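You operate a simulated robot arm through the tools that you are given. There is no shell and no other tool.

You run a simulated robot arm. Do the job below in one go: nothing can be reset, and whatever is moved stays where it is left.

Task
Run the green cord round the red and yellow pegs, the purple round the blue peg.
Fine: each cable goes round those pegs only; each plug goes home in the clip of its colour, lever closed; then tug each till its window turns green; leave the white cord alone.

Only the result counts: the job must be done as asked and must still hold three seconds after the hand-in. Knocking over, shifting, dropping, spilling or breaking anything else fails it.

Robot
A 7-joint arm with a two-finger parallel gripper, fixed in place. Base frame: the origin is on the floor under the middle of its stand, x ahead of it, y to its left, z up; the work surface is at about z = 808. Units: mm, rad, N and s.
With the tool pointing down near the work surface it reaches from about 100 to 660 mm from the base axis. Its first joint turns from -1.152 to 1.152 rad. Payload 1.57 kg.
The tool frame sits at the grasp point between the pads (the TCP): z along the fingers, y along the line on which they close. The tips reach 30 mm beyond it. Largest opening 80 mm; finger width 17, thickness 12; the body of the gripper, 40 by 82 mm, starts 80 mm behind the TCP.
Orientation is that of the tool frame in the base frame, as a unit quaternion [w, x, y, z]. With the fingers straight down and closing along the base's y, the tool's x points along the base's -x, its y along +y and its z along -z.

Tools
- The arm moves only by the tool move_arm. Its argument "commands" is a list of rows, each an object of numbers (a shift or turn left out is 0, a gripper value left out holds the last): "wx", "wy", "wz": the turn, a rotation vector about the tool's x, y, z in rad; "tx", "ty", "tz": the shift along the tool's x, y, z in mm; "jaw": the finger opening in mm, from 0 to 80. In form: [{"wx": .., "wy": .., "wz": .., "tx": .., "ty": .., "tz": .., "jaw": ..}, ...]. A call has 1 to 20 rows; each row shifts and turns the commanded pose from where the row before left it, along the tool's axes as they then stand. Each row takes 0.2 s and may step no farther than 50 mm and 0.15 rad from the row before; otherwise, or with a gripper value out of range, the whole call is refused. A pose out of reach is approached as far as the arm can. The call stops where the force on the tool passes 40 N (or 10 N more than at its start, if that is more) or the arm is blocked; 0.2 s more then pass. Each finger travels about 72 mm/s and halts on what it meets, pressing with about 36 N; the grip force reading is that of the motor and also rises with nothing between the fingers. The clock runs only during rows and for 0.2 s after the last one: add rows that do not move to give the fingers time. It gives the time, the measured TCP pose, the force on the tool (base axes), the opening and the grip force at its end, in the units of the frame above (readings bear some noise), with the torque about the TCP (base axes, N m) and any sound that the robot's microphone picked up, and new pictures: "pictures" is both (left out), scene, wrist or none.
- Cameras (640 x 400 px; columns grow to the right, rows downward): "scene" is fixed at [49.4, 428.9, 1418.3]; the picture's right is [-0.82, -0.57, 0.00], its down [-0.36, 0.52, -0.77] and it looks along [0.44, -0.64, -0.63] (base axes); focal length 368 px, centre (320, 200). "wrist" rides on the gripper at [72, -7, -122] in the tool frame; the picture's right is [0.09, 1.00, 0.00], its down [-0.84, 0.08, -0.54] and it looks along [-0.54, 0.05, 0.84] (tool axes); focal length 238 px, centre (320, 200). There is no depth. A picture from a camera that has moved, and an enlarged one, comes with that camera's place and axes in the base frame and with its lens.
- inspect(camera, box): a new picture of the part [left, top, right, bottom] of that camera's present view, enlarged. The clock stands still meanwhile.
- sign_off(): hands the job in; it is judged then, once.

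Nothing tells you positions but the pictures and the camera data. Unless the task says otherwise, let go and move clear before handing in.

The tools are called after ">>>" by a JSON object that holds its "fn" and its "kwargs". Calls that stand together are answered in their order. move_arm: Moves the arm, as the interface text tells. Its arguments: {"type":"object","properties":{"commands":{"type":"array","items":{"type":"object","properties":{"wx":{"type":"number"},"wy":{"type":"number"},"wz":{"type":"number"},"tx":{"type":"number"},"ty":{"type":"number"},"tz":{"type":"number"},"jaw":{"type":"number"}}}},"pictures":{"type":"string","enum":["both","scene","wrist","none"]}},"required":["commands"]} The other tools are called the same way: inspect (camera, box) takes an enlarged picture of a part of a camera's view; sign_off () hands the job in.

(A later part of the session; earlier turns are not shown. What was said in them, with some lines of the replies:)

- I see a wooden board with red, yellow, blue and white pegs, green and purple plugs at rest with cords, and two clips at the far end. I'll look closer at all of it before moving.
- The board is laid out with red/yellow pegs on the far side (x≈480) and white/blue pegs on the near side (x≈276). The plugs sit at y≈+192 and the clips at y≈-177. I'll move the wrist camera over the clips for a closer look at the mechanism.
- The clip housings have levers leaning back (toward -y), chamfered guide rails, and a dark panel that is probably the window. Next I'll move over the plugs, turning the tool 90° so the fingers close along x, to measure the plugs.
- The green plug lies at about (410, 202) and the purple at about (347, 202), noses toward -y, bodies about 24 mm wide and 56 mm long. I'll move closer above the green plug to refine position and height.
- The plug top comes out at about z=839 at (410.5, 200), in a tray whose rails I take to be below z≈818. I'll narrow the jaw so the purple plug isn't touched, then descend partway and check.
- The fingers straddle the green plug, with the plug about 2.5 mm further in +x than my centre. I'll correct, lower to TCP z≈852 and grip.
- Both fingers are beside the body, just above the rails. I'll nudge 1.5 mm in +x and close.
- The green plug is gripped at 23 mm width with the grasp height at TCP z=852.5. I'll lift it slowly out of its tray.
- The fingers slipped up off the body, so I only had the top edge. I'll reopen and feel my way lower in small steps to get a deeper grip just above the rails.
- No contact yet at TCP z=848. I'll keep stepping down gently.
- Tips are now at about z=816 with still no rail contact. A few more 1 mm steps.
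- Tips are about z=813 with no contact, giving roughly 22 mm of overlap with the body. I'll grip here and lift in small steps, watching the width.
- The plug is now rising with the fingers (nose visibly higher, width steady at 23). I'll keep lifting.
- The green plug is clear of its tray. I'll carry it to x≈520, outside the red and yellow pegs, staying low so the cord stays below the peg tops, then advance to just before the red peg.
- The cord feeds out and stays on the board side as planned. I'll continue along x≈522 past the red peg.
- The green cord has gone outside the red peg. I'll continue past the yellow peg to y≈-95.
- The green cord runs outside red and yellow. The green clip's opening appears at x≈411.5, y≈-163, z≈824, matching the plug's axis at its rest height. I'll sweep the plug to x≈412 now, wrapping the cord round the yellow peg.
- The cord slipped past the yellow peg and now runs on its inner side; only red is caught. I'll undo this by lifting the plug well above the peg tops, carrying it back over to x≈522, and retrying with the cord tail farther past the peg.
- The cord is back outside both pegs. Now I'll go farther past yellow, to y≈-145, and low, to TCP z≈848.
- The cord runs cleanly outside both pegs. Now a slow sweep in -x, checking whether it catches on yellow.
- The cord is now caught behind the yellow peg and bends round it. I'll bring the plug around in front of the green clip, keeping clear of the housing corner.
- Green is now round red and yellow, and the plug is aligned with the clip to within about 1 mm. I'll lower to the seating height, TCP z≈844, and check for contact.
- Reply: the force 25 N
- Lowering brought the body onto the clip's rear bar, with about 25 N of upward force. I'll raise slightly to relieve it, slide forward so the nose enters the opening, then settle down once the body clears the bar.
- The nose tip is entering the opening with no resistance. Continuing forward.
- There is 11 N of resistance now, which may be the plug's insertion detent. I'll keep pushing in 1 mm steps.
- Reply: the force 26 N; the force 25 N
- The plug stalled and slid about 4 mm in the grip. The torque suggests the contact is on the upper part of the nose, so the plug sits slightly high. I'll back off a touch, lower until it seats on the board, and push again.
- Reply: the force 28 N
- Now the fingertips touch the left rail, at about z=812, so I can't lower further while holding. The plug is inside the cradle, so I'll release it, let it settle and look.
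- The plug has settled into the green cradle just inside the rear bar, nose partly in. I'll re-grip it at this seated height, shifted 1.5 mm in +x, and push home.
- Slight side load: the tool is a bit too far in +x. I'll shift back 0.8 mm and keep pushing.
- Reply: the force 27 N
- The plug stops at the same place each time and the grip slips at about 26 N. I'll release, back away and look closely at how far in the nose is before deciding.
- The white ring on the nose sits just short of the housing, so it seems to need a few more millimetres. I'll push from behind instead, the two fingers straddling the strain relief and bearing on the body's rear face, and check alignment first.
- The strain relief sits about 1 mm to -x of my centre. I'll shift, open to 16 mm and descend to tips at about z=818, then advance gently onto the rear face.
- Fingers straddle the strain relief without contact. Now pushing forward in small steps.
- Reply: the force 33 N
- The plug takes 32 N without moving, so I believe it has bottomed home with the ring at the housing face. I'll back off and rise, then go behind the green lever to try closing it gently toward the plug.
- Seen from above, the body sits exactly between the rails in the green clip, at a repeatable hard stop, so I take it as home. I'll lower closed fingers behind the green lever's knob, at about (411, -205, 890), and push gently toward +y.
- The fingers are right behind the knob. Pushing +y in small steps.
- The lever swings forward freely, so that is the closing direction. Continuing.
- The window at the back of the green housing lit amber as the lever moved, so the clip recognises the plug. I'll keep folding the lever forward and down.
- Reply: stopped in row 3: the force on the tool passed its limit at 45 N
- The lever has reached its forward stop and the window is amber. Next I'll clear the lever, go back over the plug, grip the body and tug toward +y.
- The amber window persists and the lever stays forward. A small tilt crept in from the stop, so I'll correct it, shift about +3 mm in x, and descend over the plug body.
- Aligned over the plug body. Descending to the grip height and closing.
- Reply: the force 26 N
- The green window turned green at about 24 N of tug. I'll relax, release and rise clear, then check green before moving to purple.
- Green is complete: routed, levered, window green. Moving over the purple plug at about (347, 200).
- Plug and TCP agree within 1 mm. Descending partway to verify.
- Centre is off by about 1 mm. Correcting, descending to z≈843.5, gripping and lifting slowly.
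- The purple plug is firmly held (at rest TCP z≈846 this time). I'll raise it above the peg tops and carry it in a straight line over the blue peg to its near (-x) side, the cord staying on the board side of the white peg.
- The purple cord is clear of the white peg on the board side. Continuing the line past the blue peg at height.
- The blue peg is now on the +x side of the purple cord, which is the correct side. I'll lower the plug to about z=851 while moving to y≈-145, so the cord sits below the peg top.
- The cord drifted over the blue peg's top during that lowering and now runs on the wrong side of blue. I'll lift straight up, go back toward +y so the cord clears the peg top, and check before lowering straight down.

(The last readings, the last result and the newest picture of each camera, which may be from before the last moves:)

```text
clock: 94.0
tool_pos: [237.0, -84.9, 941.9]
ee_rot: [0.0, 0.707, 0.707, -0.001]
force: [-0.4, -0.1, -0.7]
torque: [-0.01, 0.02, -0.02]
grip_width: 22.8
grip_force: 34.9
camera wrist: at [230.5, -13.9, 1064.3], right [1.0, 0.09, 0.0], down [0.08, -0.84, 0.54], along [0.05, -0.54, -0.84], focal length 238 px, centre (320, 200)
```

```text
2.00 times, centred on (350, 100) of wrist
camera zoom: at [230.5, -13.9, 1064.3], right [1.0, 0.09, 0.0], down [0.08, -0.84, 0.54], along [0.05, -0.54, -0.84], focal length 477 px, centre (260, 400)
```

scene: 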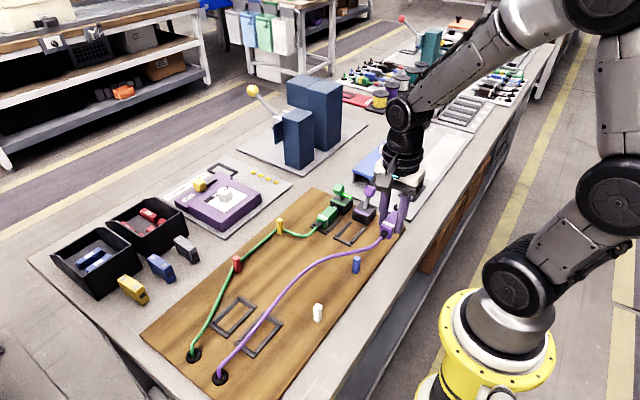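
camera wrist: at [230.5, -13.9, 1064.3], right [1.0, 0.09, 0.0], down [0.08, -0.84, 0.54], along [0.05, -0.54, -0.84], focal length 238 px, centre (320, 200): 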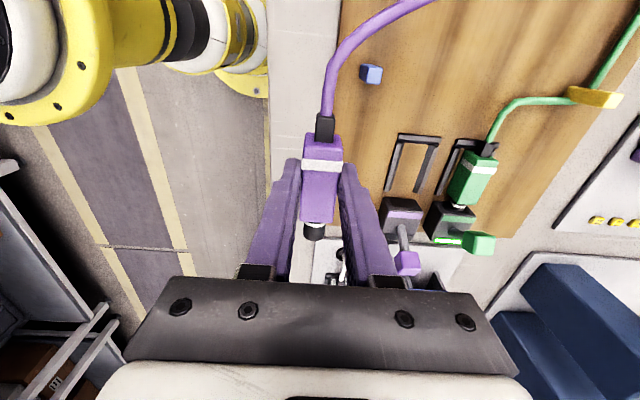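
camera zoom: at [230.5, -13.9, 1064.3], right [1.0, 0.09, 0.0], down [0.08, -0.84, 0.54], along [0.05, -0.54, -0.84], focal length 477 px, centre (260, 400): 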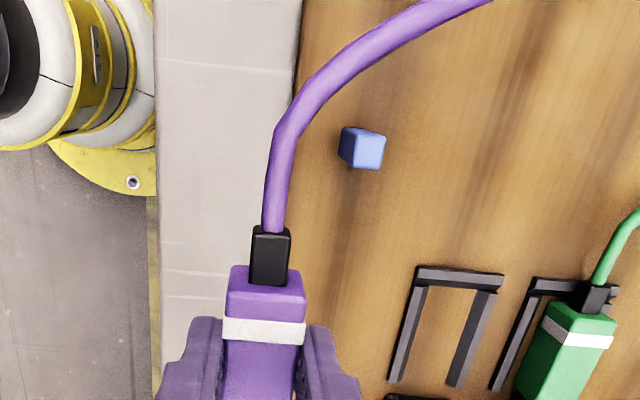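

The cord is back on the +y side of the blue peg and well above it. I'll move 25 mm more in +y for margin, then lower straight down.

>>> {"fn": "move_arm", "kwargs": {"commands": [{"tx": 12}, {"tx": 13}, {"tz": 13}, {"tz": 13}, {"tz": 13}, {"tz": 13}, {"tz": 13}, {"tz": 13}, {"tz": 13}, {}]}}

>>> {"fn": "inspect", "kwargs": {"camera": "scene", "box": [260, 170, 440, 330]}}

>>> {"fn": "inspect", "kwargs": {"camera": "wrist", "box": [220, 0, 480, 200]}}

```text
clock: 96.2
tool_pos: [234.3, -64.0, 850.7]
ee_rot: [0.0, 0.707, 0.707, 0.0]
force: [-0.3, 0.8, -0.7]
torque: [0.03, -0.06, -0.01]
grip_width: 23.0
grip_force: 36.0
camera wrist: at [228.6, 7.3, 973.0], right [1.0, 0.09, 0.0], down [0.08, -0.84, 0.54], along [0.05, -0.54, -0.84], focal length 238 px, centre (320, 200)
```

scene: 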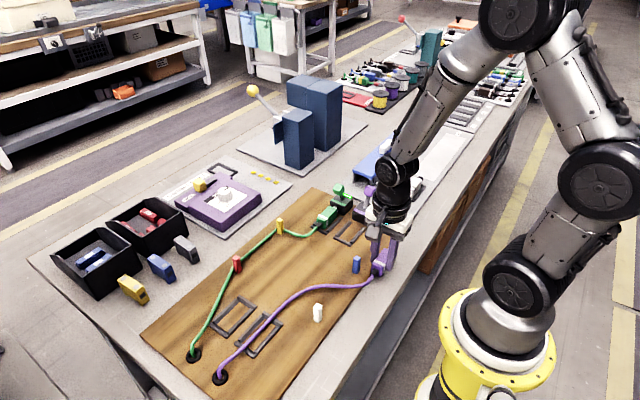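
wrist: 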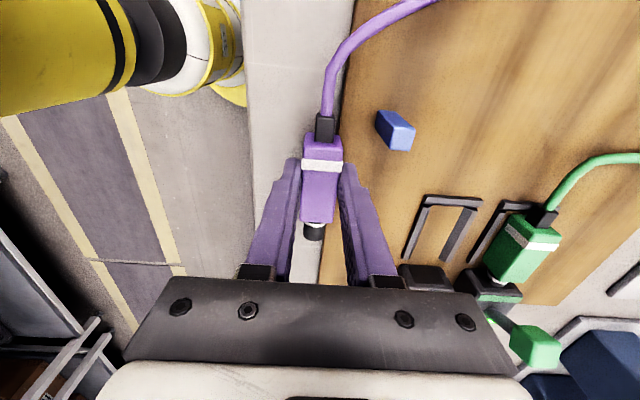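

```text
2.50 times, centred on (350, 250) of scene
camera zoom: at [49.4, 428.9, 1418.3], right [-0.82, -0.57, 0.0], down [-0.36, 0.52, -0.77], along [0.44, -0.64, -0.63], focal length 919 px, centre (245, 75)
```

zoom: 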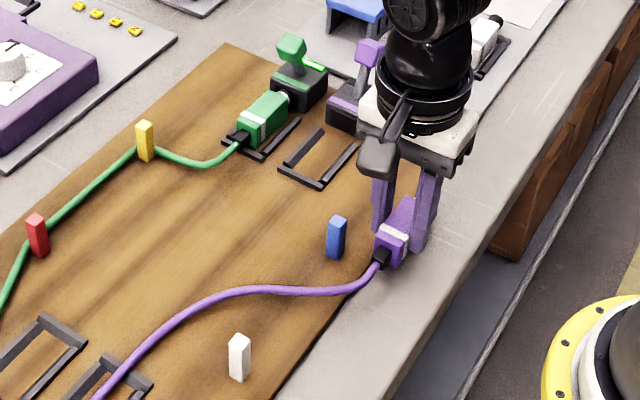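

```text
2.00 times, centred on (350, 100) of wrist
camera zoom: at [228.6, 7.3, 973.0], right [1.0, 0.09, 0.0], down [0.08, -0.84, 0.54], along [0.05, -0.54, -0.84], focal length 477 px, centre (260, 400)
```

zoom: 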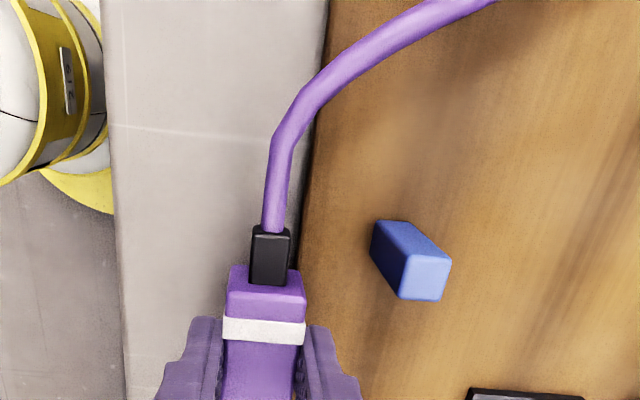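

Now the cord is low and on the correct side of blue, and still outside white. I'll draw the plug -y at low height to pull the cord against the blue peg.

>>> {"fn": "move_arm", "kwargs": {"commands": [{"tz": 2, "tx": -6}, {"tx": -10}, {"tx": -10}, {"tx": -10}, {"tx": -10}, {"tx": -10}, {"tx": -10}, {"tx": -10}, {"tx": -5}, {}]}}

>>> {"fn": "inspect", "kwargs": {"camera": "scene", "box": [260, 170, 440, 330]}}

>>> {"fn": "inspect", "kwargs": {"camera": "wrist", "box": [220, 0, 480, 200]}}

```text
clock: 98.4
tool_pos: [235.6, -143.5, 848.8]
ee_rot: [0.0, 0.707, 0.707, 0.0]
force: [-0.4, -0.9, -0.4]
torque: [0.01, 0.0, -0.01]
grip_width: 22.9
grip_force: 35.5
camera wrist: at [229.4, -71.8, 971.6], right [1.0, 0.09, 0.0], down [0.08, -0.84, 0.54], along [0.05, -0.54, -0.84], focal length 238 px, centre (320, 200)
```

scene: 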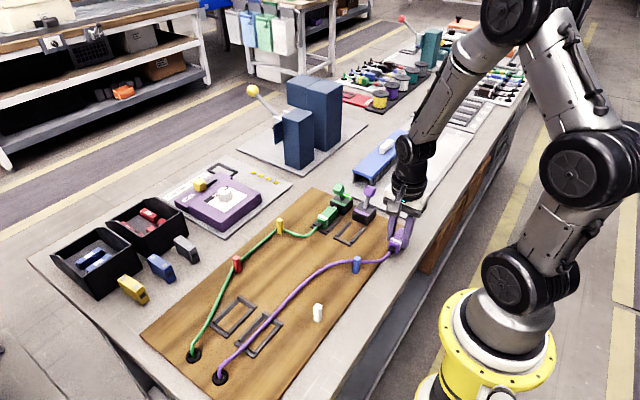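
wrist: 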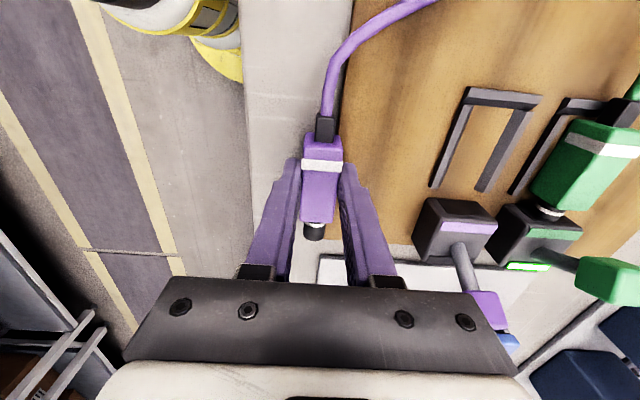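

```text
2.50 times, centred on (350, 250) of scene
camera zoom: at [49.4, 428.9, 1418.3], right [-0.82, -0.57, 0.0], down [-0.36, 0.52, -0.77], along [0.44, -0.64, -0.63], focal length 919 px, centre (245, 75)
```

zoom: 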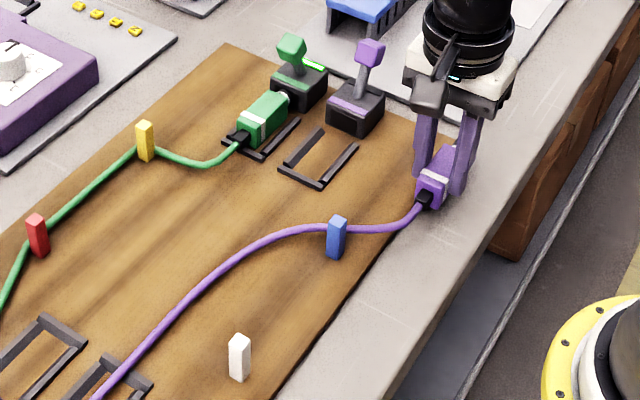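

```text
2.00 times, centred on (350, 100) of wrist
camera zoom: at [229.4, -71.8, 971.6], right [1.0, 0.09, 0.0], down [0.08, -0.84, 0.54], along [0.05, -0.54, -0.84], focal length 477 px, centre (260, 400)
```

zoom: 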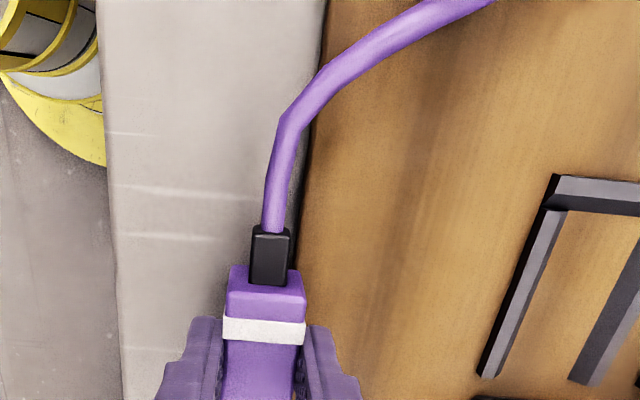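

The drawn cord again looks to be behind the blue peg, though the straight run from hole to plug passes on its near side. I'll make the same slow low sweep that worked for yellow, this time in +x, and see whether it catches.

>>> {"fn": "move_arm", "kwargs": {"commands": [{"ty": 8}, {"ty": 8}, {"ty": 8}, {"ty": 8}, {"ty": 8}, {"ty": 8}, {"ty": 6}, {}]}}

>>> {"fn": "inspect", "kwargs": {"camera": "scene", "box": [260, 170, 440, 330]}}

>>> {"fn": "inspect", "kwargs": {"camera": "wrist", "box": [180, 0, 440, 200]}}

```text
clock: 100.2
tool_pos: [289.8, -143.8, 848.8]
ee_rot: [0.0, 0.707, 0.708, 0.001]
force: [0.8, -0.4, -0.4]
torque: [0.01, 0.01, 0.0]
grip_width: 23.0
grip_force: 35.4
camera wrist: at [283.4, -71.6, 971.7], right [1.0, 0.09, 0.0], down [0.08, -0.84, 0.54], along [0.05, -0.54, -0.84], focal length 238 px, centre (320, 200)
```

scene: 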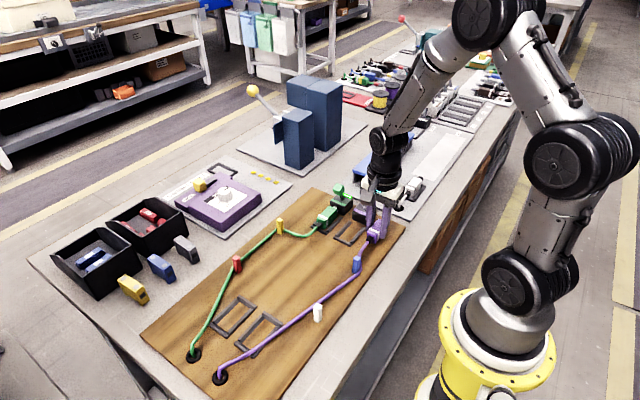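
wrist: 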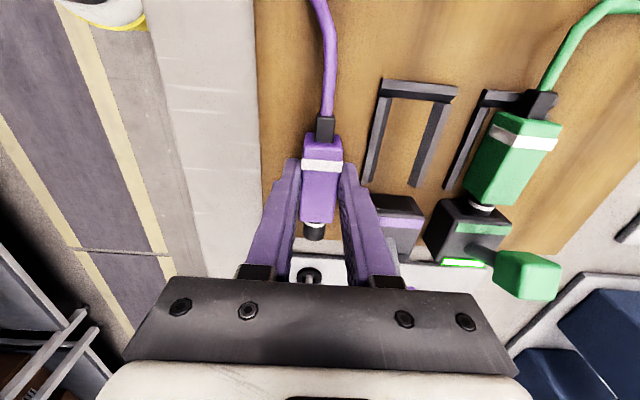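

```text
2.50 times, centred on (350, 250) of scene
camera zoom: at [49.4, 428.9, 1418.3], right [-0.82, -0.57, 0.0], down [-0.36, 0.52, -0.77], along [0.44, -0.64, -0.63], focal length 919 px, centre (245, 75)
```

zoom: 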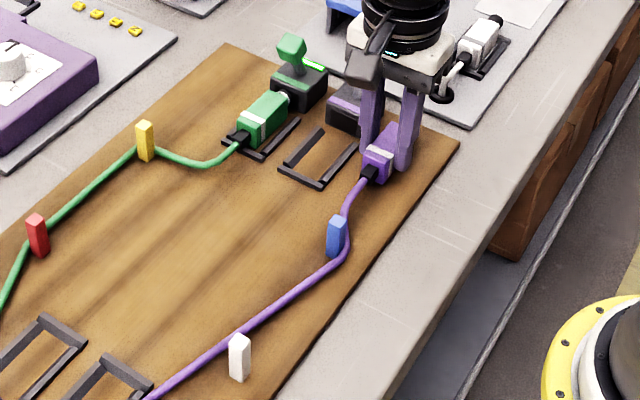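

```text
2.00 times, centred on (310, 100) of wrist
camera zoom: at [283.4, -71.6, 971.7], right [1.0, 0.09, 0.0], down [0.08, -0.84, 0.54], along [0.05, -0.54, -0.84], focal length 477 px, centre (340, 400)
```

zoom: 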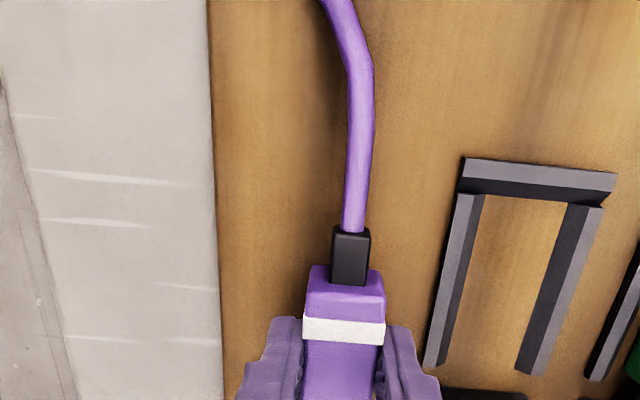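

It caught: the purple cord wraps the near side of blue and passes white on the board side without going round it. I'll raise 4 mm to clear the cradle bars and bring the plug in front of the purple clip.

>>> {"fn": "move_arm", "kwargs": {"commands": [{"ty": 6.4, "tx": 11.3, "tz": -2}, {"ty": 6.4, "tx": 11.3, "tz": -2}, {"ty": 6.4, "tx": 11.2}, {"ty": 9, "tx": 3}, {"ty": 9, "tx": 3}, {"ty": 9, "tx": 3}, {"ty": 9, "tx": 3}, {}]}}

>>> {"fn": "inspect", "kwargs": {"camera": "scene", "box": [200, 170, 440, 390]}}

>>> {"fn": "inspect", "kwargs": {"camera": "wrist", "box": [240, 80, 400, 290]}}

```text
clock: 102.0
tool_pos: [344.4, -96.2, 855.6]
ee_rot: [0.001, 0.707, 0.708, -0.001]
force: [0.7, 0.9, -1.2]
torque: [0.02, -0.03, -0.01]
grip_width: 22.9
grip_force: 35.8
camera wrist: at [338.5, -24.9, 977.3], right [1.0, 0.09, 0.0], down [0.08, -0.84, 0.54], along [0.05, -0.54, -0.84], focal length 238 px, centre (320, 200)
```

scene: 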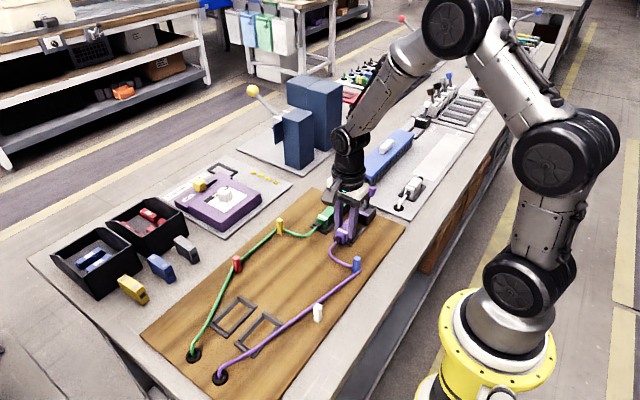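
wrist: 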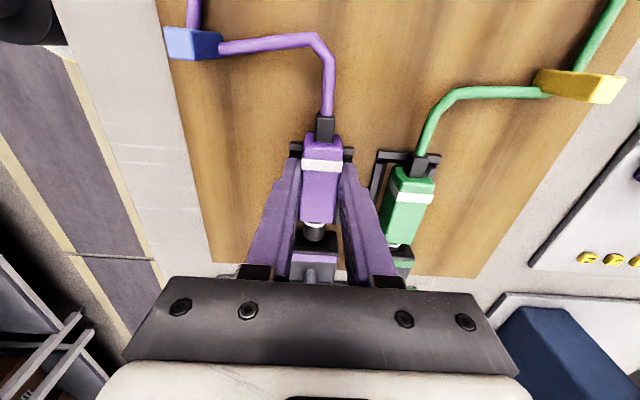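

```text
1.82 times, centred on (320, 280) of scene
camera zoom: at [49.4, 428.9, 1418.3], right [-0.82, -0.57, 0.0], down [-0.36, 0.52, -0.77], along [0.44, -0.64, -0.63], focal length 669 px, centre (320, 54)
```

zoom: 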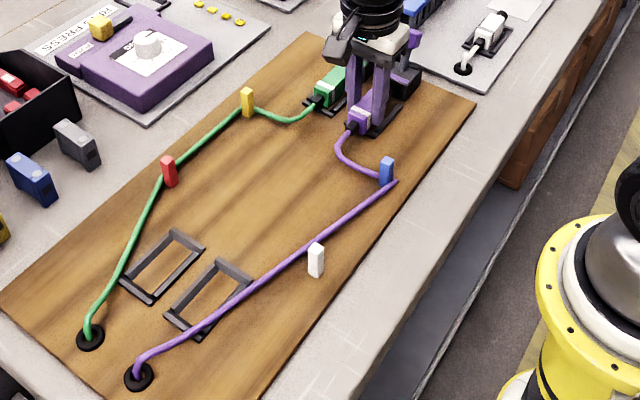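

```text
1.90 times, centred on (320, 185) of wrist
camera zoom: at [338.5, -24.9, 977.3], right [1.0, 0.09, 0.0], down [0.08, -0.84, 0.54], along [0.05, -0.54, -0.84], focal length 454 px, centre (320, 229)
```

zoom: 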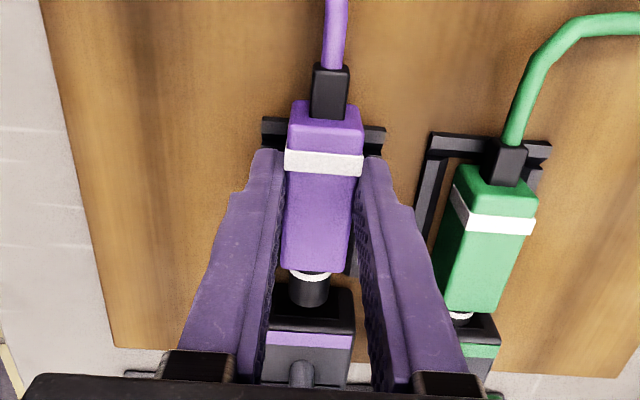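

Purple is round blue only and the plug faces its clip, needing about +0.7 mm in x. I'll re-read the pose and make the correction.

>>> {"fn": "move_arm", "kwargs": {"commands": [{"ty": 0.7}, {}], "pictures": "none"}}

>>> {"fn": "move_arm", "kwargs": {"commands": [{}, {}], "pictures": "none"}}

>>> {"fn": "move_arm", "kwargs": {"commands": [{}], "pictures": "none"}}

```text
clock: 102.6
tool_pos: [344.2, -97.5, 854.6]
ee_rot: [0.0, 0.707, 0.707, -0.001]
force: [0.4, -0.4, -1.9]
torque: [0.0, 0.0, -0.01]
grip_width: 23.0
grip_force: 35.8
```

```text
clock: 103.2
tool_pos: [345.0, -97.5, 854.7]
ee_rot: [0.0, 0.708, 0.706, -0.001]
force: [-0.1, 0.4, 0.3]
torque: [-0.03, 0.03, 0.02]
grip_width: 22.8
grip_force: 35.5
```

```text
clock: 103.6
tool_pos: [345.3, -96.9, 854.4]
ee_rot: [0.001, 0.707, 0.707, 0.0]
force: [-0.2, -0.1, -0.4]
torque: [0.03, -0.03, 0.01]
grip_width: 22.9
grip_force: 35.6
```

The pose is steady at (345.0, -97.3, 854.5), about 7 mm above the seat. I'll lower about 4 mm, to just above the rear bar, and advance the nose into the opening.

>>> {"fn": "move_arm", "kwargs": {"commands": [{"tz": 2}, {"tz": 2}, {}], "pictures": "none"}}

>>> {"fn": "move_arm", "kwargs": {"commands": [{"tx": -3}, {"tx": -3}, {"tx": -3}, {}], "pictures": "none"}}

>>> {"fn": "move_arm", "kwargs": {"commands": [{"tx": -2}, {"tx": -2}, {"tx": -2}, {}], "pictures": "wrist"}}

>>> {"fn": "inspect", "kwargs": {"camera": "wrist", "box": [270, 130, 370, 290]}}

```text
clock: 104.4
tool_pos: [345.0, -97.6, 851.1]
ee_rot: [0.0, 0.707, 0.707, -0.001]
force: [-0.7, 0.5, 1.3]
torque: [0.02, 0.04, 0.0]
grip_width: 23.2
grip_force: 35.5
```

```text
clock: 105.4
tool_pos: [344.0, -106.7, 850.8]
ee_rot: [0.001, 0.707, 0.707, 0.0]
force: [0.4, 2.6, 4.4]
torque: [0.21, -0.01, -0.03]
grip_width: 22.9
grip_force: 35.5
```

```text
clock: 106.4
tool_pos: [345.3, -112.8, 850.1]
ee_rot: [0.002, 0.707, 0.707, 0.002]
force: [-0.6, 7.5, 20.0]
torque: [0.73, 0.05, 0.01]
grip_width: 23.0
grip_force: 35.3
camera wrist: at [339.4, -40.8, 972.6], right [1.0, 0.09, 0.0], down [0.08, -0.84, 0.54], along [0.05, -0.54, -0.84], focal length 238 px, centre (320, 200)
```

wrist: 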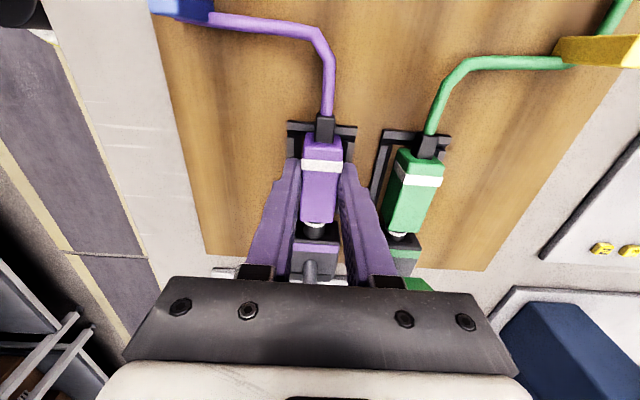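

```text
2.50 times, centred on (320, 210) of wrist
camera zoom: at [339.4, -40.8, 972.6], right [1.0, 0.09, 0.0], down [0.08, -0.84, 0.54], along [0.05, -0.54, -0.84], focal length 596 px, centre (320, 175)
```

zoom: 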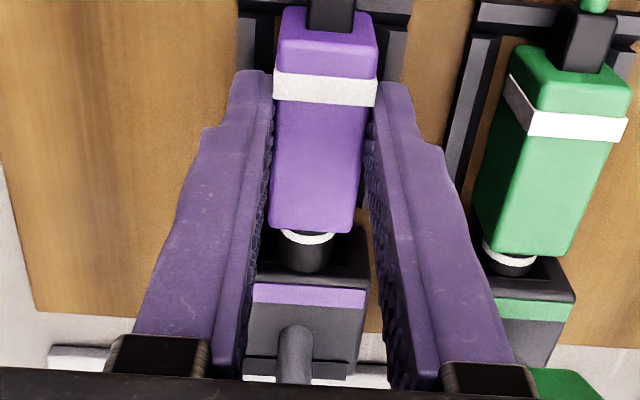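

The body's rear is rubbing the rear bar (20 N up, contact about 24 mm behind the TCP). I'll raise 1.5 mm and advance.

>>> {"fn": "move_arm", "kwargs": {"commands": [{"tz": -1.5}, {}], "pictures": "none"}}

>>> {"fn": "move_arm", "kwargs": {"commands": [{"tx": -1.5}, {"tx": -1.5}, {}], "pictures": "none"}}

>>> {"fn": "move_arm", "kwargs": {"commands": [{"tx": -1.5}, {"tx": -1.5}, {}], "pictures": "wrist"}}

>>> {"fn": "inspect", "kwargs": {"camera": "wrist", "box": [270, 130, 370, 290]}}

```text
clock: 107.0
tool_pos: [343.8, -113.3, 850.2]
ee_rot: [0.0, 0.707, 0.707, -0.001]
force: [-0.1, -6.6, 2.3]
torque: [-0.16, 0.0, -0.02]
grip_width: 22.9
grip_force: 35.7
```

```text
clock: 107.8
tool_pos: [344.8, -114.1, 851.7]
ee_rot: [0.0, 0.707, 0.707, 0.0]
force: [0.5, 0.4, 0.1]
torque: [0.02, -0.01, -0.02]
grip_width: 22.9
grip_force: 35.8
```

```text
clock: 108.6
tool_pos: [345.9, -118.9, 849.3]
ee_rot: [0.0, 0.707, 0.707, 0.0]
force: [0.7, 0.2, -0.9]
torque: [-0.03, 0.02, -0.02]
grip_width: 22.8
grip_force: 35.2
camera wrist: at [339.5, -46.5, 972.7], right [1.0, 0.09, 0.0], down [0.08, -0.84, 0.54], along [0.05, -0.54, -0.84], focal length 238 px, centre (320, 200)
```

wrist: 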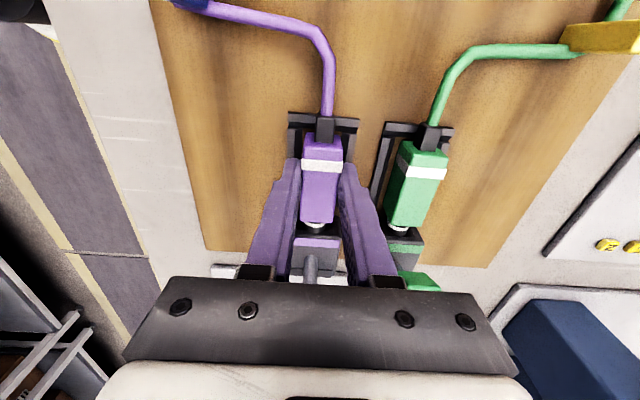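

```text
2.50 times, centred on (320, 210) of wrist
camera zoom: at [339.5, -46.5, 972.7], right [1.0, 0.09, 0.0], down [0.08, -0.84, 0.54], along [0.05, -0.54, -0.84], focal length 596 px, centre (320, 175)
```

zoom: 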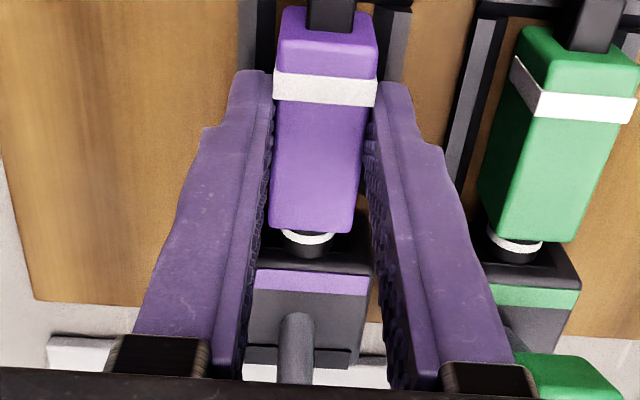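

The nose is going in with no resistance. Advancing to the stop, then settling down.

>>> {"fn": "move_arm", "kwargs": {"commands": [{"tx": -1.5}, {"tx": -1.5}, {"tx": -1}, {}], "pictures": "none"}}

>>> {"fn": "move_arm", "kwargs": {"commands": [{"tz": 1.2}, {"tz": 1.2}, {}], "pictures": "none"}}

>>> {"fn": "move_arm", "kwargs": {"commands": [{"tx": -1}, {"tx": -1}, {}], "pictures": "none"}}

```text
clock: 109.6
tool_pos: [346.1, -121.8, 850.5]
ee_rot: [0.0, 0.707, 0.707, 0.0]
force: [-0.4, 0.6, -0.4]
torque: [-0.01, 0.0, 0.01]
grip_width: 22.8
grip_force: 35.6
```

```text
clock: 110.4
tool_pos: [344.9, -122.6, 849.7]
ee_rot: [0.001, 0.707, 0.707, 0.0]
force: [-0.4, 2.6, 0.8]
torque: [0.0, -0.01, -0.01]
grip_width: 23.1
grip_force: 35.9
```

```text
clock: 111.2
tool_pos: [345.0, -123.0, 848.7]
ee_rot: [-0.001, 0.707, 0.707, -0.001]
force: [2.2, 24.8, 2.0]
torque: [0.4, -0.03, 0.07]
grip_width: 23.1
grip_force: 35.7
```

The stop is reached at y≈-123 with 25 N. I'll release so the plug drops to its seat, then re-grip slightly lower and push again.

>>> {"fn": "move_arm", "kwargs": {"commands": [{"tx": 1}, {"jaw": 27}, {"jaw": 33}, {"tz": -10}, {"tz": -12}, {}], "pictures": "wrist"}}

>>> {"fn": "inspect", "kwargs": {"camera": "wrist", "box": [250, 80, 390, 290]}}

>>> {"fn": "inspect", "kwargs": {"camera": "scene", "box": [300, 170, 410, 260]}}

```text
clock: 112.6
tool_pos: [344.0, -122.5, 870.7]
ee_rot: [0.0, 0.707, 0.707, -0.001]
force: [0.4, 0.0, -0.6]
torque: [0.01, 0.0, 0.03]
grip_width: 32.8
grip_force: 0.0
camera wrist: at [338.0, -50.7, 993.6], right [1.0, 0.09, 0.0], down [0.08, -0.84, 0.54], along [0.05, -0.54, -0.84], focal length 238 px, centre (320, 200)
```

wrist: 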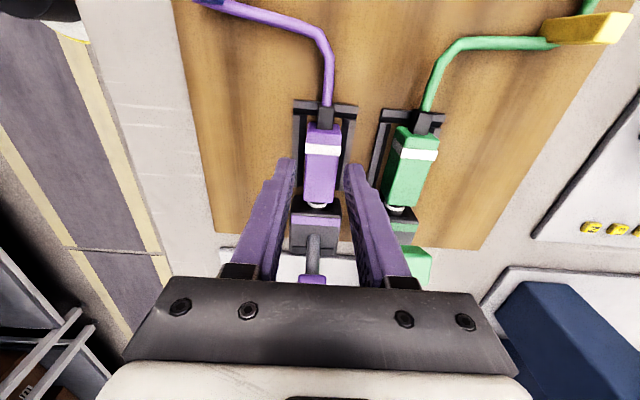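

```text
1.90 times, centred on (320, 185) of wrist
camera zoom: at [338.0, -50.7, 993.6], right [1.0, 0.09, 0.0], down [0.08, -0.84, 0.54], along [0.05, -0.54, -0.84], focal length 454 px, centre (320, 229)
```

zoom: 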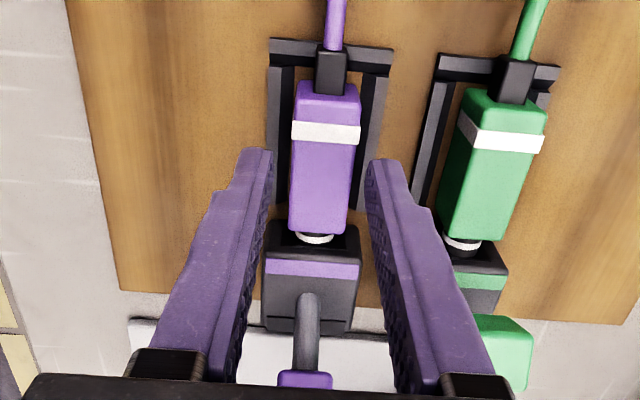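

```text
4.44 times, centred on (355, 215) of scene
camera zoom: at [49.4, 428.9, 1418.3], right [-0.82, -0.57, 0.0], down [-0.36, 0.52, -0.77], along [0.44, -0.64, -0.63], focal length 1634 px, centre (164, 133)
```

zoom: 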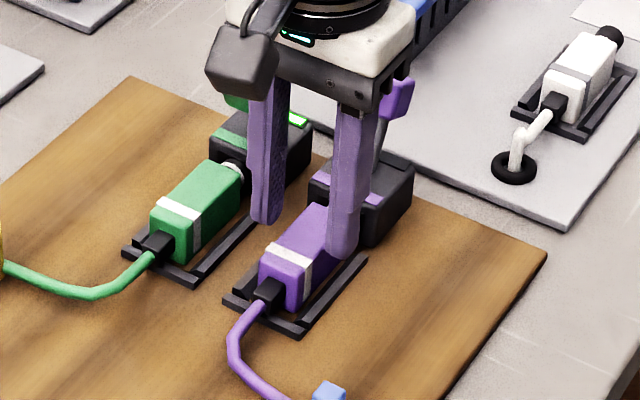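

The purple plug sits in its cradle, about 1.3 mm to +x of my centre. Re-gripping at z≈845 and pushing.

>>> {"fn": "move_arm", "kwargs": {"commands": [{"ty": 1.3, "tz": 8}, {"tz": 8}, {"tz": 8}, {"tz": 1.5, "jaw": 30}, {}], "pictures": "none"}}

>>> {"fn": "move_arm", "kwargs": {"commands": [{"jaw": 10}, {}, {}], "pictures": "none"}}

>>> {"fn": "move_arm", "kwargs": {"commands": [{"tx": -1}, {"tx": -1}, {}], "pictures": "none"}}

```text
clock: 113.8
tool_pos: [346.6, -122.4, 845.1]
ee_rot: [0.001, 0.707, 0.707, -0.001]
force: [0.5, 0.4, 0.2]
torque: [-0.02, 0.01, -0.05]
grip_width: 30.0
grip_force: 0.1
```

```text
clock: 114.6
tool_pos: [346.0, -122.3, 845.0]
ee_rot: [0.0, 0.708, 0.707, -0.001]
force: [-1.1, 0.2, -0.7]
torque: [-0.01, 0.0, -0.02]
grip_width: 23.1
grip_force: 35.0
```

```text
clock: 115.4
tool_pos: [344.3, -123.5, 845.0]
ee_rot: [0.0, 0.707, 0.707, 0.001]
force: [4.0, 24.6, 6.7]
torque: [0.51, -0.08, 0.05]
grip_width: 23.0
grip_force: 35.5
```

Solid stop at 25 N, so it is home. Releasing, rising, and going behind the purple lever with closed fingers.

>>> {"fn": "move_arm", "kwargs": {"commands": [{"tx": 1}, {"jaw": 27}, {"jaw": 33}, {"tz": -10}, {"tz": -30}, {"tz": -40}, {"tz": -45, "jaw": 0}, {"tx": -28}, {"tx": -28}, {"tx": -28}, {"tx": -28}, {}]}}

>>> {"fn": "inspect", "kwargs": {"camera": "scene", "box": [300, 150, 420, 260]}}

>>> {"fn": "inspect", "kwargs": {"camera": "wrist", "box": [220, 0, 420, 200]}}

```text
clock: 118.0
tool_pos: [346.5, -238.3, 971.0]
ee_rot: [0.001, 0.708, 0.707, 0.0]
force: [0.2, 0.4, -0.2]
torque: [0.02, 0.0, 0.0]
grip_width: 0.0
grip_force: 21.3
camera wrist: at [339.9, -166.6, 1094.3], right [1.0, 0.09, 0.0], down [0.08, -0.84, 0.54], along [0.05, -0.54, -0.84], focal length 238 px, centre (320, 200)
```

scene: 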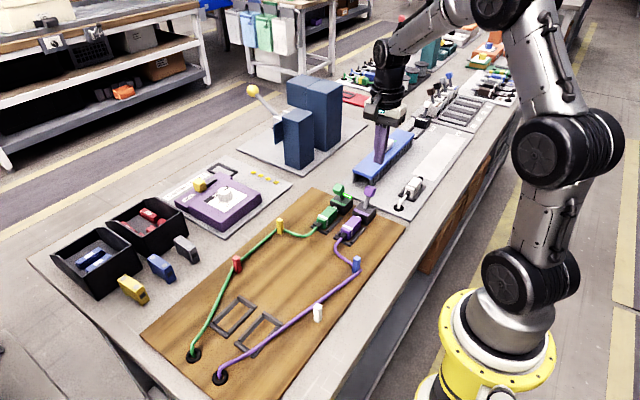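
wrist: 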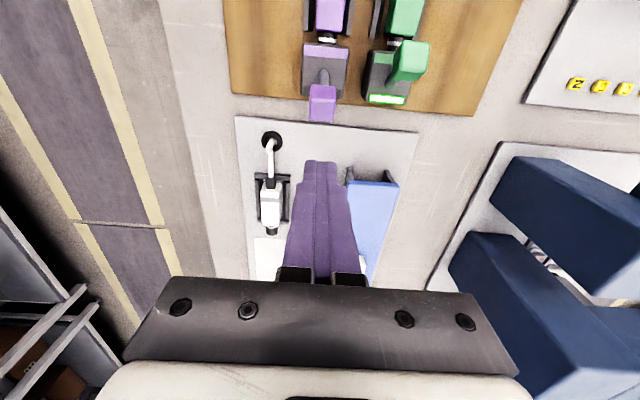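

```text
3.64 times, centred on (360, 205) of scene
camera zoom: at [49.4, 428.9, 1418.3], right [-0.82, -0.57, 0.0], down [-0.36, 0.52, -0.77], along [0.44, -0.64, -0.63], focal length 1337 px, centre (174, 182)
```

zoom: 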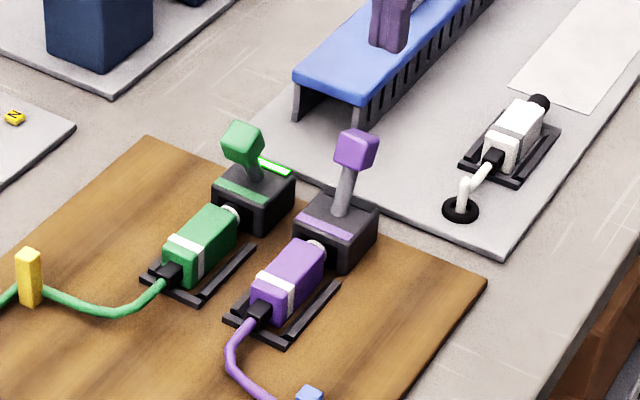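

```text
2.00 times, centred on (320, 100) of wrist
camera zoom: at [339.9, -166.6, 1094.3], right [1.0, 0.09, 0.0], down [0.08, -0.84, 0.54], along [0.05, -0.54, -0.84], focal length 477 px, centre (320, 400)
```

zoom: 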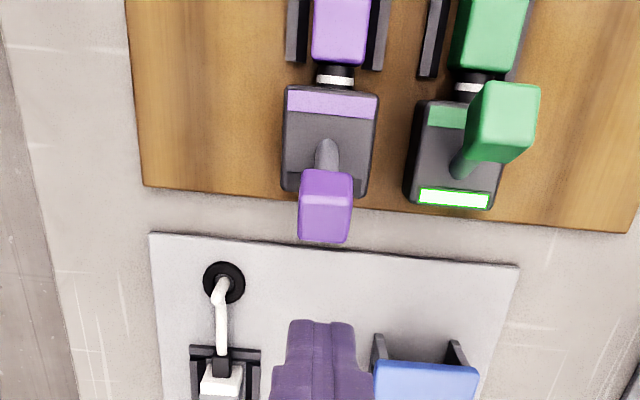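

Both plugs sit identically. I'll descend behind the purple knob and push it forward as before.

>>> {"fn": "move_arm", "kwargs": {"commands": [{"tz": 25}, {"tz": 25}, {"tz": 20}, {"tx": 6}, {"tx": 6}, {"tx": 4}, {}], "pictures": "none"}}

>>> {"fn": "move_arm", "kwargs": {"commands": [{"tx": 3}, {"tx": 3}, {"tx": 3}, {"tx": 3}, {}], "pictures": "none"}}

>>> {"fn": "move_arm", "kwargs": {"commands": [{"tx": 3}, {"tx": 3}, {"tx": 3}, {"tx": 3}, {}], "pictures": "scene"}}

>>> {"fn": "inspect", "kwargs": {"camera": "scene", "box": [300, 150, 420, 260]}}

```text
clock: 119.6
tool_pos: [346.5, -219.5, 900.5]
ee_rot: [0.0, 0.707, 0.707, 0.0]
force: [0.6, -1.2, 0.2]
torque: [0.01, -0.01, -0.02]
grip_width: 0.2
grip_force: 21.1
```

```text
clock: 120.8
tool_pos: [345.2, -208.7, 898.5]
ee_rot: [0.0, 0.708, 0.707, 0.0]
force: [-0.5, -0.5, -0.7]
torque: [-0.01, 0.0, 0.02]
grip_width: 0.2
grip_force: 21.4
```

```text
clock: 122.0
tool_pos: [345.8, -196.5, 900.7]
ee_rot: [0.0, 0.707, 0.707, 0.0]
force: [0.5, 0.1, -0.5]
torque: [0.0, 0.0, -0.01]
grip_width: 0.0
grip_force: 21.4
```

scene: 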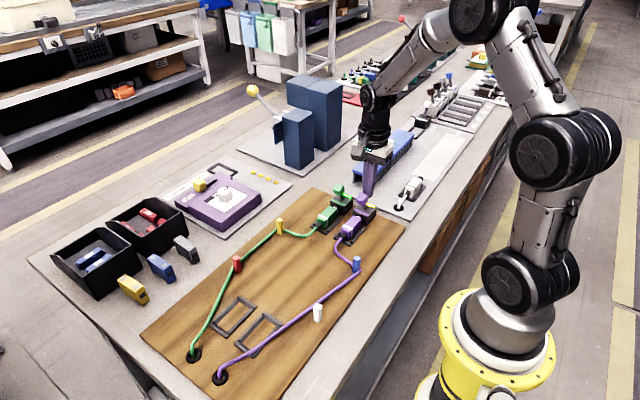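

```text
3.64 times, centred on (360, 205) of scene
camera zoom: at [49.4, 428.9, 1418.3], right [-0.82, -0.57, 0.0], down [-0.36, 0.52, -0.77], along [0.44, -0.64, -0.63], focal length 1337 px, centre (174, 182)
```

zoom: 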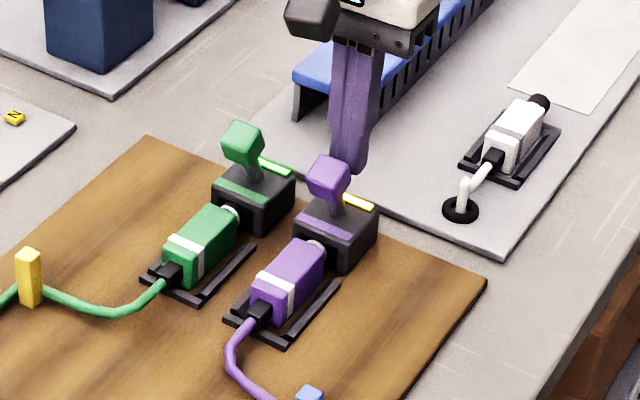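

Purple's window is amber. A few more 1 mm steps to reach the lever's end stop.

>>> {"fn": "move_arm", "kwargs": {"commands": [{"tx": 1}, {"tx": 1}, {}], "pictures": "none"}}

>>> {"fn": "move_arm", "kwargs": {"commands": [{"tx": 1}, {"tx": 1}, {}], "pictures": "none"}}

```text
clock: 122.8
tool_pos: [344.5, -193.6, 899.4]
ee_rot: [0.001, 0.707, 0.708, 0.0]
force: [0.4, -0.4, -0.2]
torque: [0.02, 0.0, -0.01]
grip_width: 0.1
grip_force: 21.2
```

```text
clock: 123.6
tool_pos: [345.6, -194.0, 900.6]
ee_rot: [0.001, 0.707, 0.707, -0.001]
force: [-2.8, -17.4, -4.9]
torque: [-0.54, 0.06, -0.03]
grip_width: 0.1
grip_force: 21.3
```

The lever is fully closed against its stop (17 N). Backing off, rising, and moving over the purple plug to tug.

>>> {"fn": "move_arm", "kwargs": {"commands": [{"tx": -3}, {"tx": -3}, {"tz": -25}, {"tz": -30}, {"tz": -15, "jaw": 32}, {"tx": 27}, {"tx": 27}, {"tx": 26}, {"tz": 30}, {"tz": 40}, {"tz": 30}, {}], "pictures": "both"}}

>>> {"fn": "inspect", "kwargs": {"camera": "wrist", "box": [250, 80, 390, 290]}}

```text
clock: 126.2
tool_pos: [347.4, -117.1, 871.7]
ee_rot: [0.001, 0.707, 0.707, 0.0]
force: [0.2, -0.4, -0.2]
torque: [-0.02, 0.01, -0.03]
grip_width: 31.9
grip_force: 0.0
camera wrist: at [341.3, -45.7, 993.6], right [1.0, 0.09, 0.0], down [0.08, -0.84, 0.54], along [0.05, -0.54, -0.84], focal length 238 px, centre (320, 200)
```

scene: 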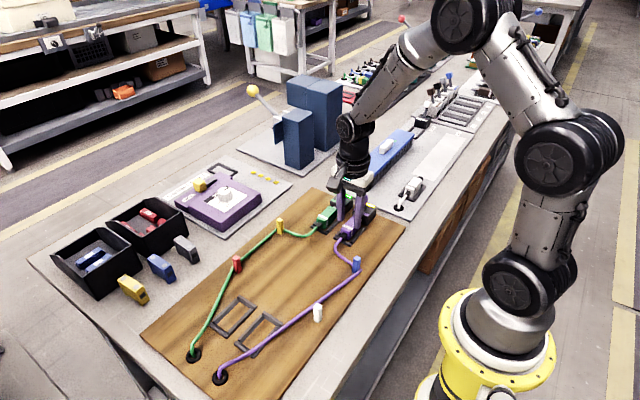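
wrist: 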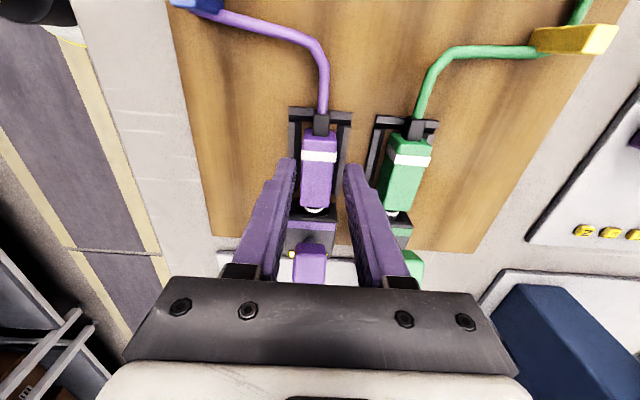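

```text
1.90 times, centred on (320, 185) of wrist
camera zoom: at [341.3, -45.7, 993.6], right [1.0, 0.09, 0.0], down [0.08, -0.84, 0.54], along [0.05, -0.54, -0.84], focal length 454 px, centre (320, 229)
```

zoom: 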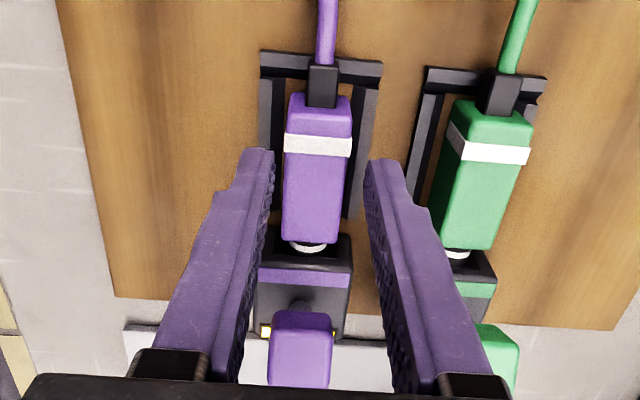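

Aligned within 1 mm. Descending, gripping and tugging +y in small steps.

>>> {"fn": "move_arm", "kwargs": {"commands": [{"ty": -0.7, "tz": 10}, {"tz": 10}, {"tz": 6}, {}, {"jaw": 10}, {}, {}], "pictures": "none"}}

>>> {"fn": "move_arm", "kwargs": {"commands": [{"tx": 1}, {"tx": 1}, {}], "pictures": "none"}}

>>> {"fn": "inspect", "kwargs": {"camera": "scene", "box": [300, 150, 420, 260]}}

```text
clock: 127.8
tool_pos: [346.5, -117.5, 843.4]
ee_rot: [0.001, 0.707, 0.707, 0.0]
force: [3.4, -0.5, -2.3]
torque: [-0.02, -0.1, 0.06]
grip_width: 22.9
grip_force: 35.8
```

```text
clock: 128.6
tool_pos: [345.4, -116.1, 844.9]
ee_rot: [0.002, 0.707, 0.707, 0.0]
force: [-2.1, -24.1, -3.3]
torque: [-0.71, 0.07, 0.04]
grip_width: 23.2
grip_force: 35.6
```

```text
3.64 times, centred on (360, 205) of scene
camera zoom: at [49.4, 428.3, 1418.5], right [-0.82, -0.57, 0.0], down [-0.36, 0.52, -0.77], along [0.44, -0.64, -0.63], focal length 1337 px, centre (174, 182)
```

zoom: 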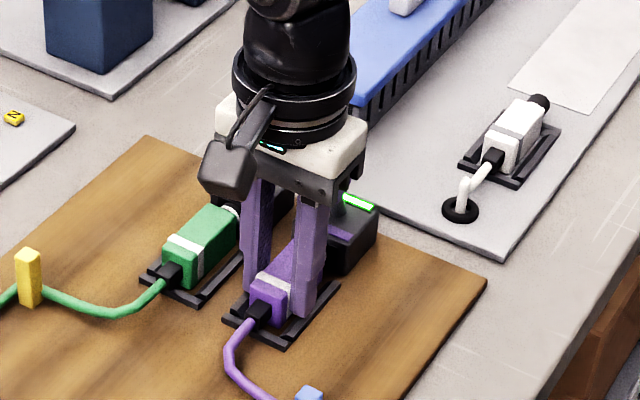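

Purple's window turned green at 24 N of tug. I'll relax, release gently and rise well clear, then verify everything.

>>> {"fn": "move_arm", "kwargs": {"commands": [{"tx": -1}, {"tx": -1}, {}, {"jaw": 32}, {}, {"tz": -10}, {"tz": -25}, {"tz": -40}, {"tz": -40}, {"tz": -40}, {"tx": 40}, {"tx": 40}, {"tz": -40}, {}, {}]}}

>>> {"fn": "inspect", "kwargs": {"camera": "scene", "box": [180, 160, 420, 390]}}

>>> {"fn": "inspect", "kwargs": {"camera": "scene", "box": [300, 150, 420, 260]}}

>>> {"fn": "inspect", "kwargs": {"camera": "wrist", "box": [160, 0, 480, 200]}}

```text
clock: 131.8
tool_pos: [343.3, -35.4, 1040.6]
ee_rot: [0.001, 0.707, 0.707, -0.001]
force: [0.0, 0.0, -0.5]
torque: [0.0, 0.01, 0.03]
grip_width: 32.2
grip_force: 0.0
camera wrist: at [338.2, 35.2, 1163.2], right [1.0, 0.09, 0.0], down [0.08, -0.84, 0.54], along [0.05, -0.54, -0.84], focal length 238 px, centre (320, 200)
```

scene: 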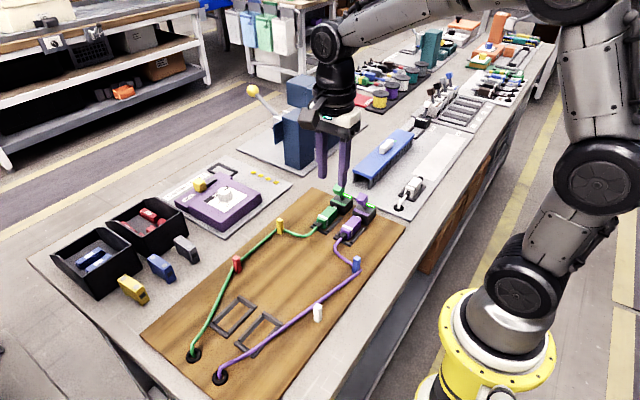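
wrist: 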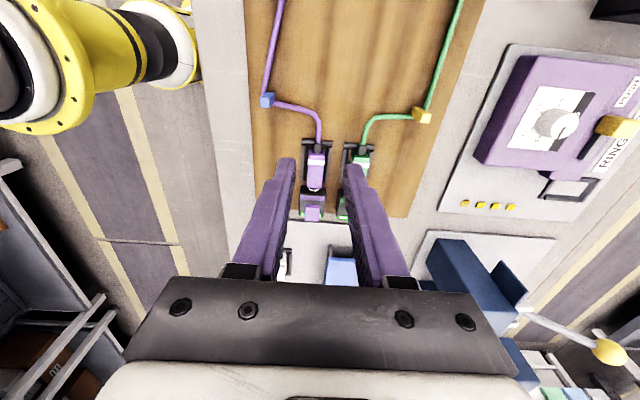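

```text
1.74 times, centred on (300, 275) of scene
camera zoom: at [49.4, 428.9, 1418.3], right [-0.82, -0.57, 0.0], down [-0.36, 0.52, -0.77], along [0.44, -0.64, -0.63], focal length 640 px, centre (355, 70)
```

zoom: 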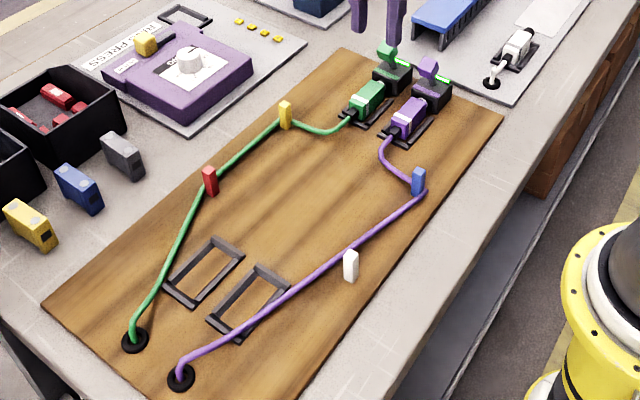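

```text
3.64 times, centred on (360, 205) of scene
camera zoom: at [49.4, 428.9, 1418.3], right [-0.82, -0.57, 0.0], down [-0.36, 0.52, -0.77], along [0.44, -0.64, -0.63], focal length 1337 px, centre (174, 182)
```

zoom: 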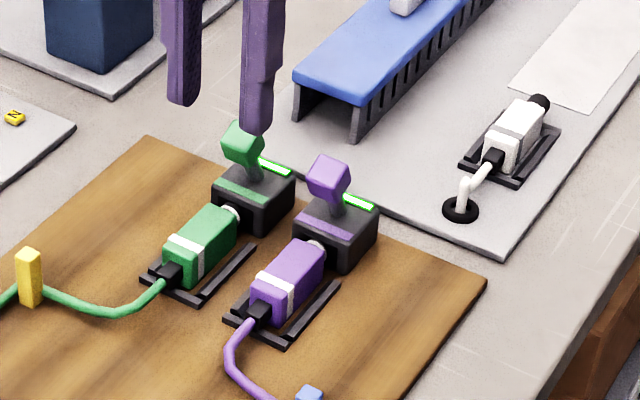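

```text
2.00 times, centred on (320, 100) of wrist
camera zoom: at [338.2, 35.2, 1163.2], right [1.0, 0.09, 0.0], down [0.08, -0.84, 0.54], along [0.05, -0.54, -0.84], focal length 477 px, centre (320, 400)
```

zoom: 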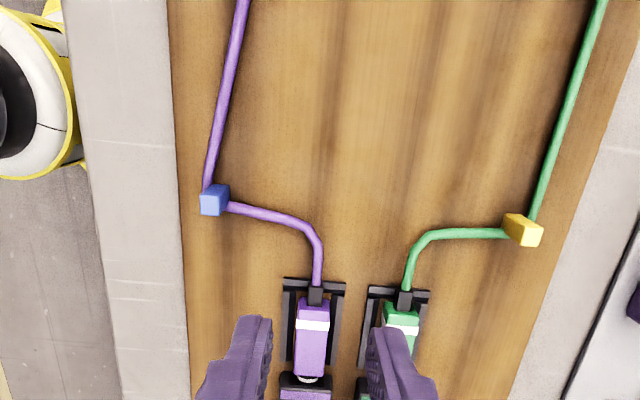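

Both windows are green and both levers are closed. Green runs outside red and yellow, and purple goes round the near side of blue and passes white without wrapping it. The white cord is untouched and the arm is clear, so I'm handing in.

>>> {"fn": "sign_off", "kwargs": {}}

```text
The job is handed in.
```

The job is done and handed in. At my last look both windows were green and the arm was clear of everything.

- **Green cord:** it runs round the red and yellow pegs only. The plug is home in the green clip with the lever closed. The window turned green at about 24 N of tug.
- **Purple cord:** it runs round the blue peg only and passes the white peg without wrapping it. The plug is home in the purple clip with the lever closed. The window turned green at about 24 N of tug.
- **White cord:** I left it alone.

A few things did not go cleanly:

- My first grip on the green plug slipped.
- The green cord missed the yellow peg on the first pass. I lifted it back over and re-routed it.
- For a while the purple cord looked to be on the wrong side of the blue peg. I re-routed it before inserting the plug.
- The force limit stopped me once, at 45 N, when the green lever reached its end stop.

I saw no damage and nothing else was moved.
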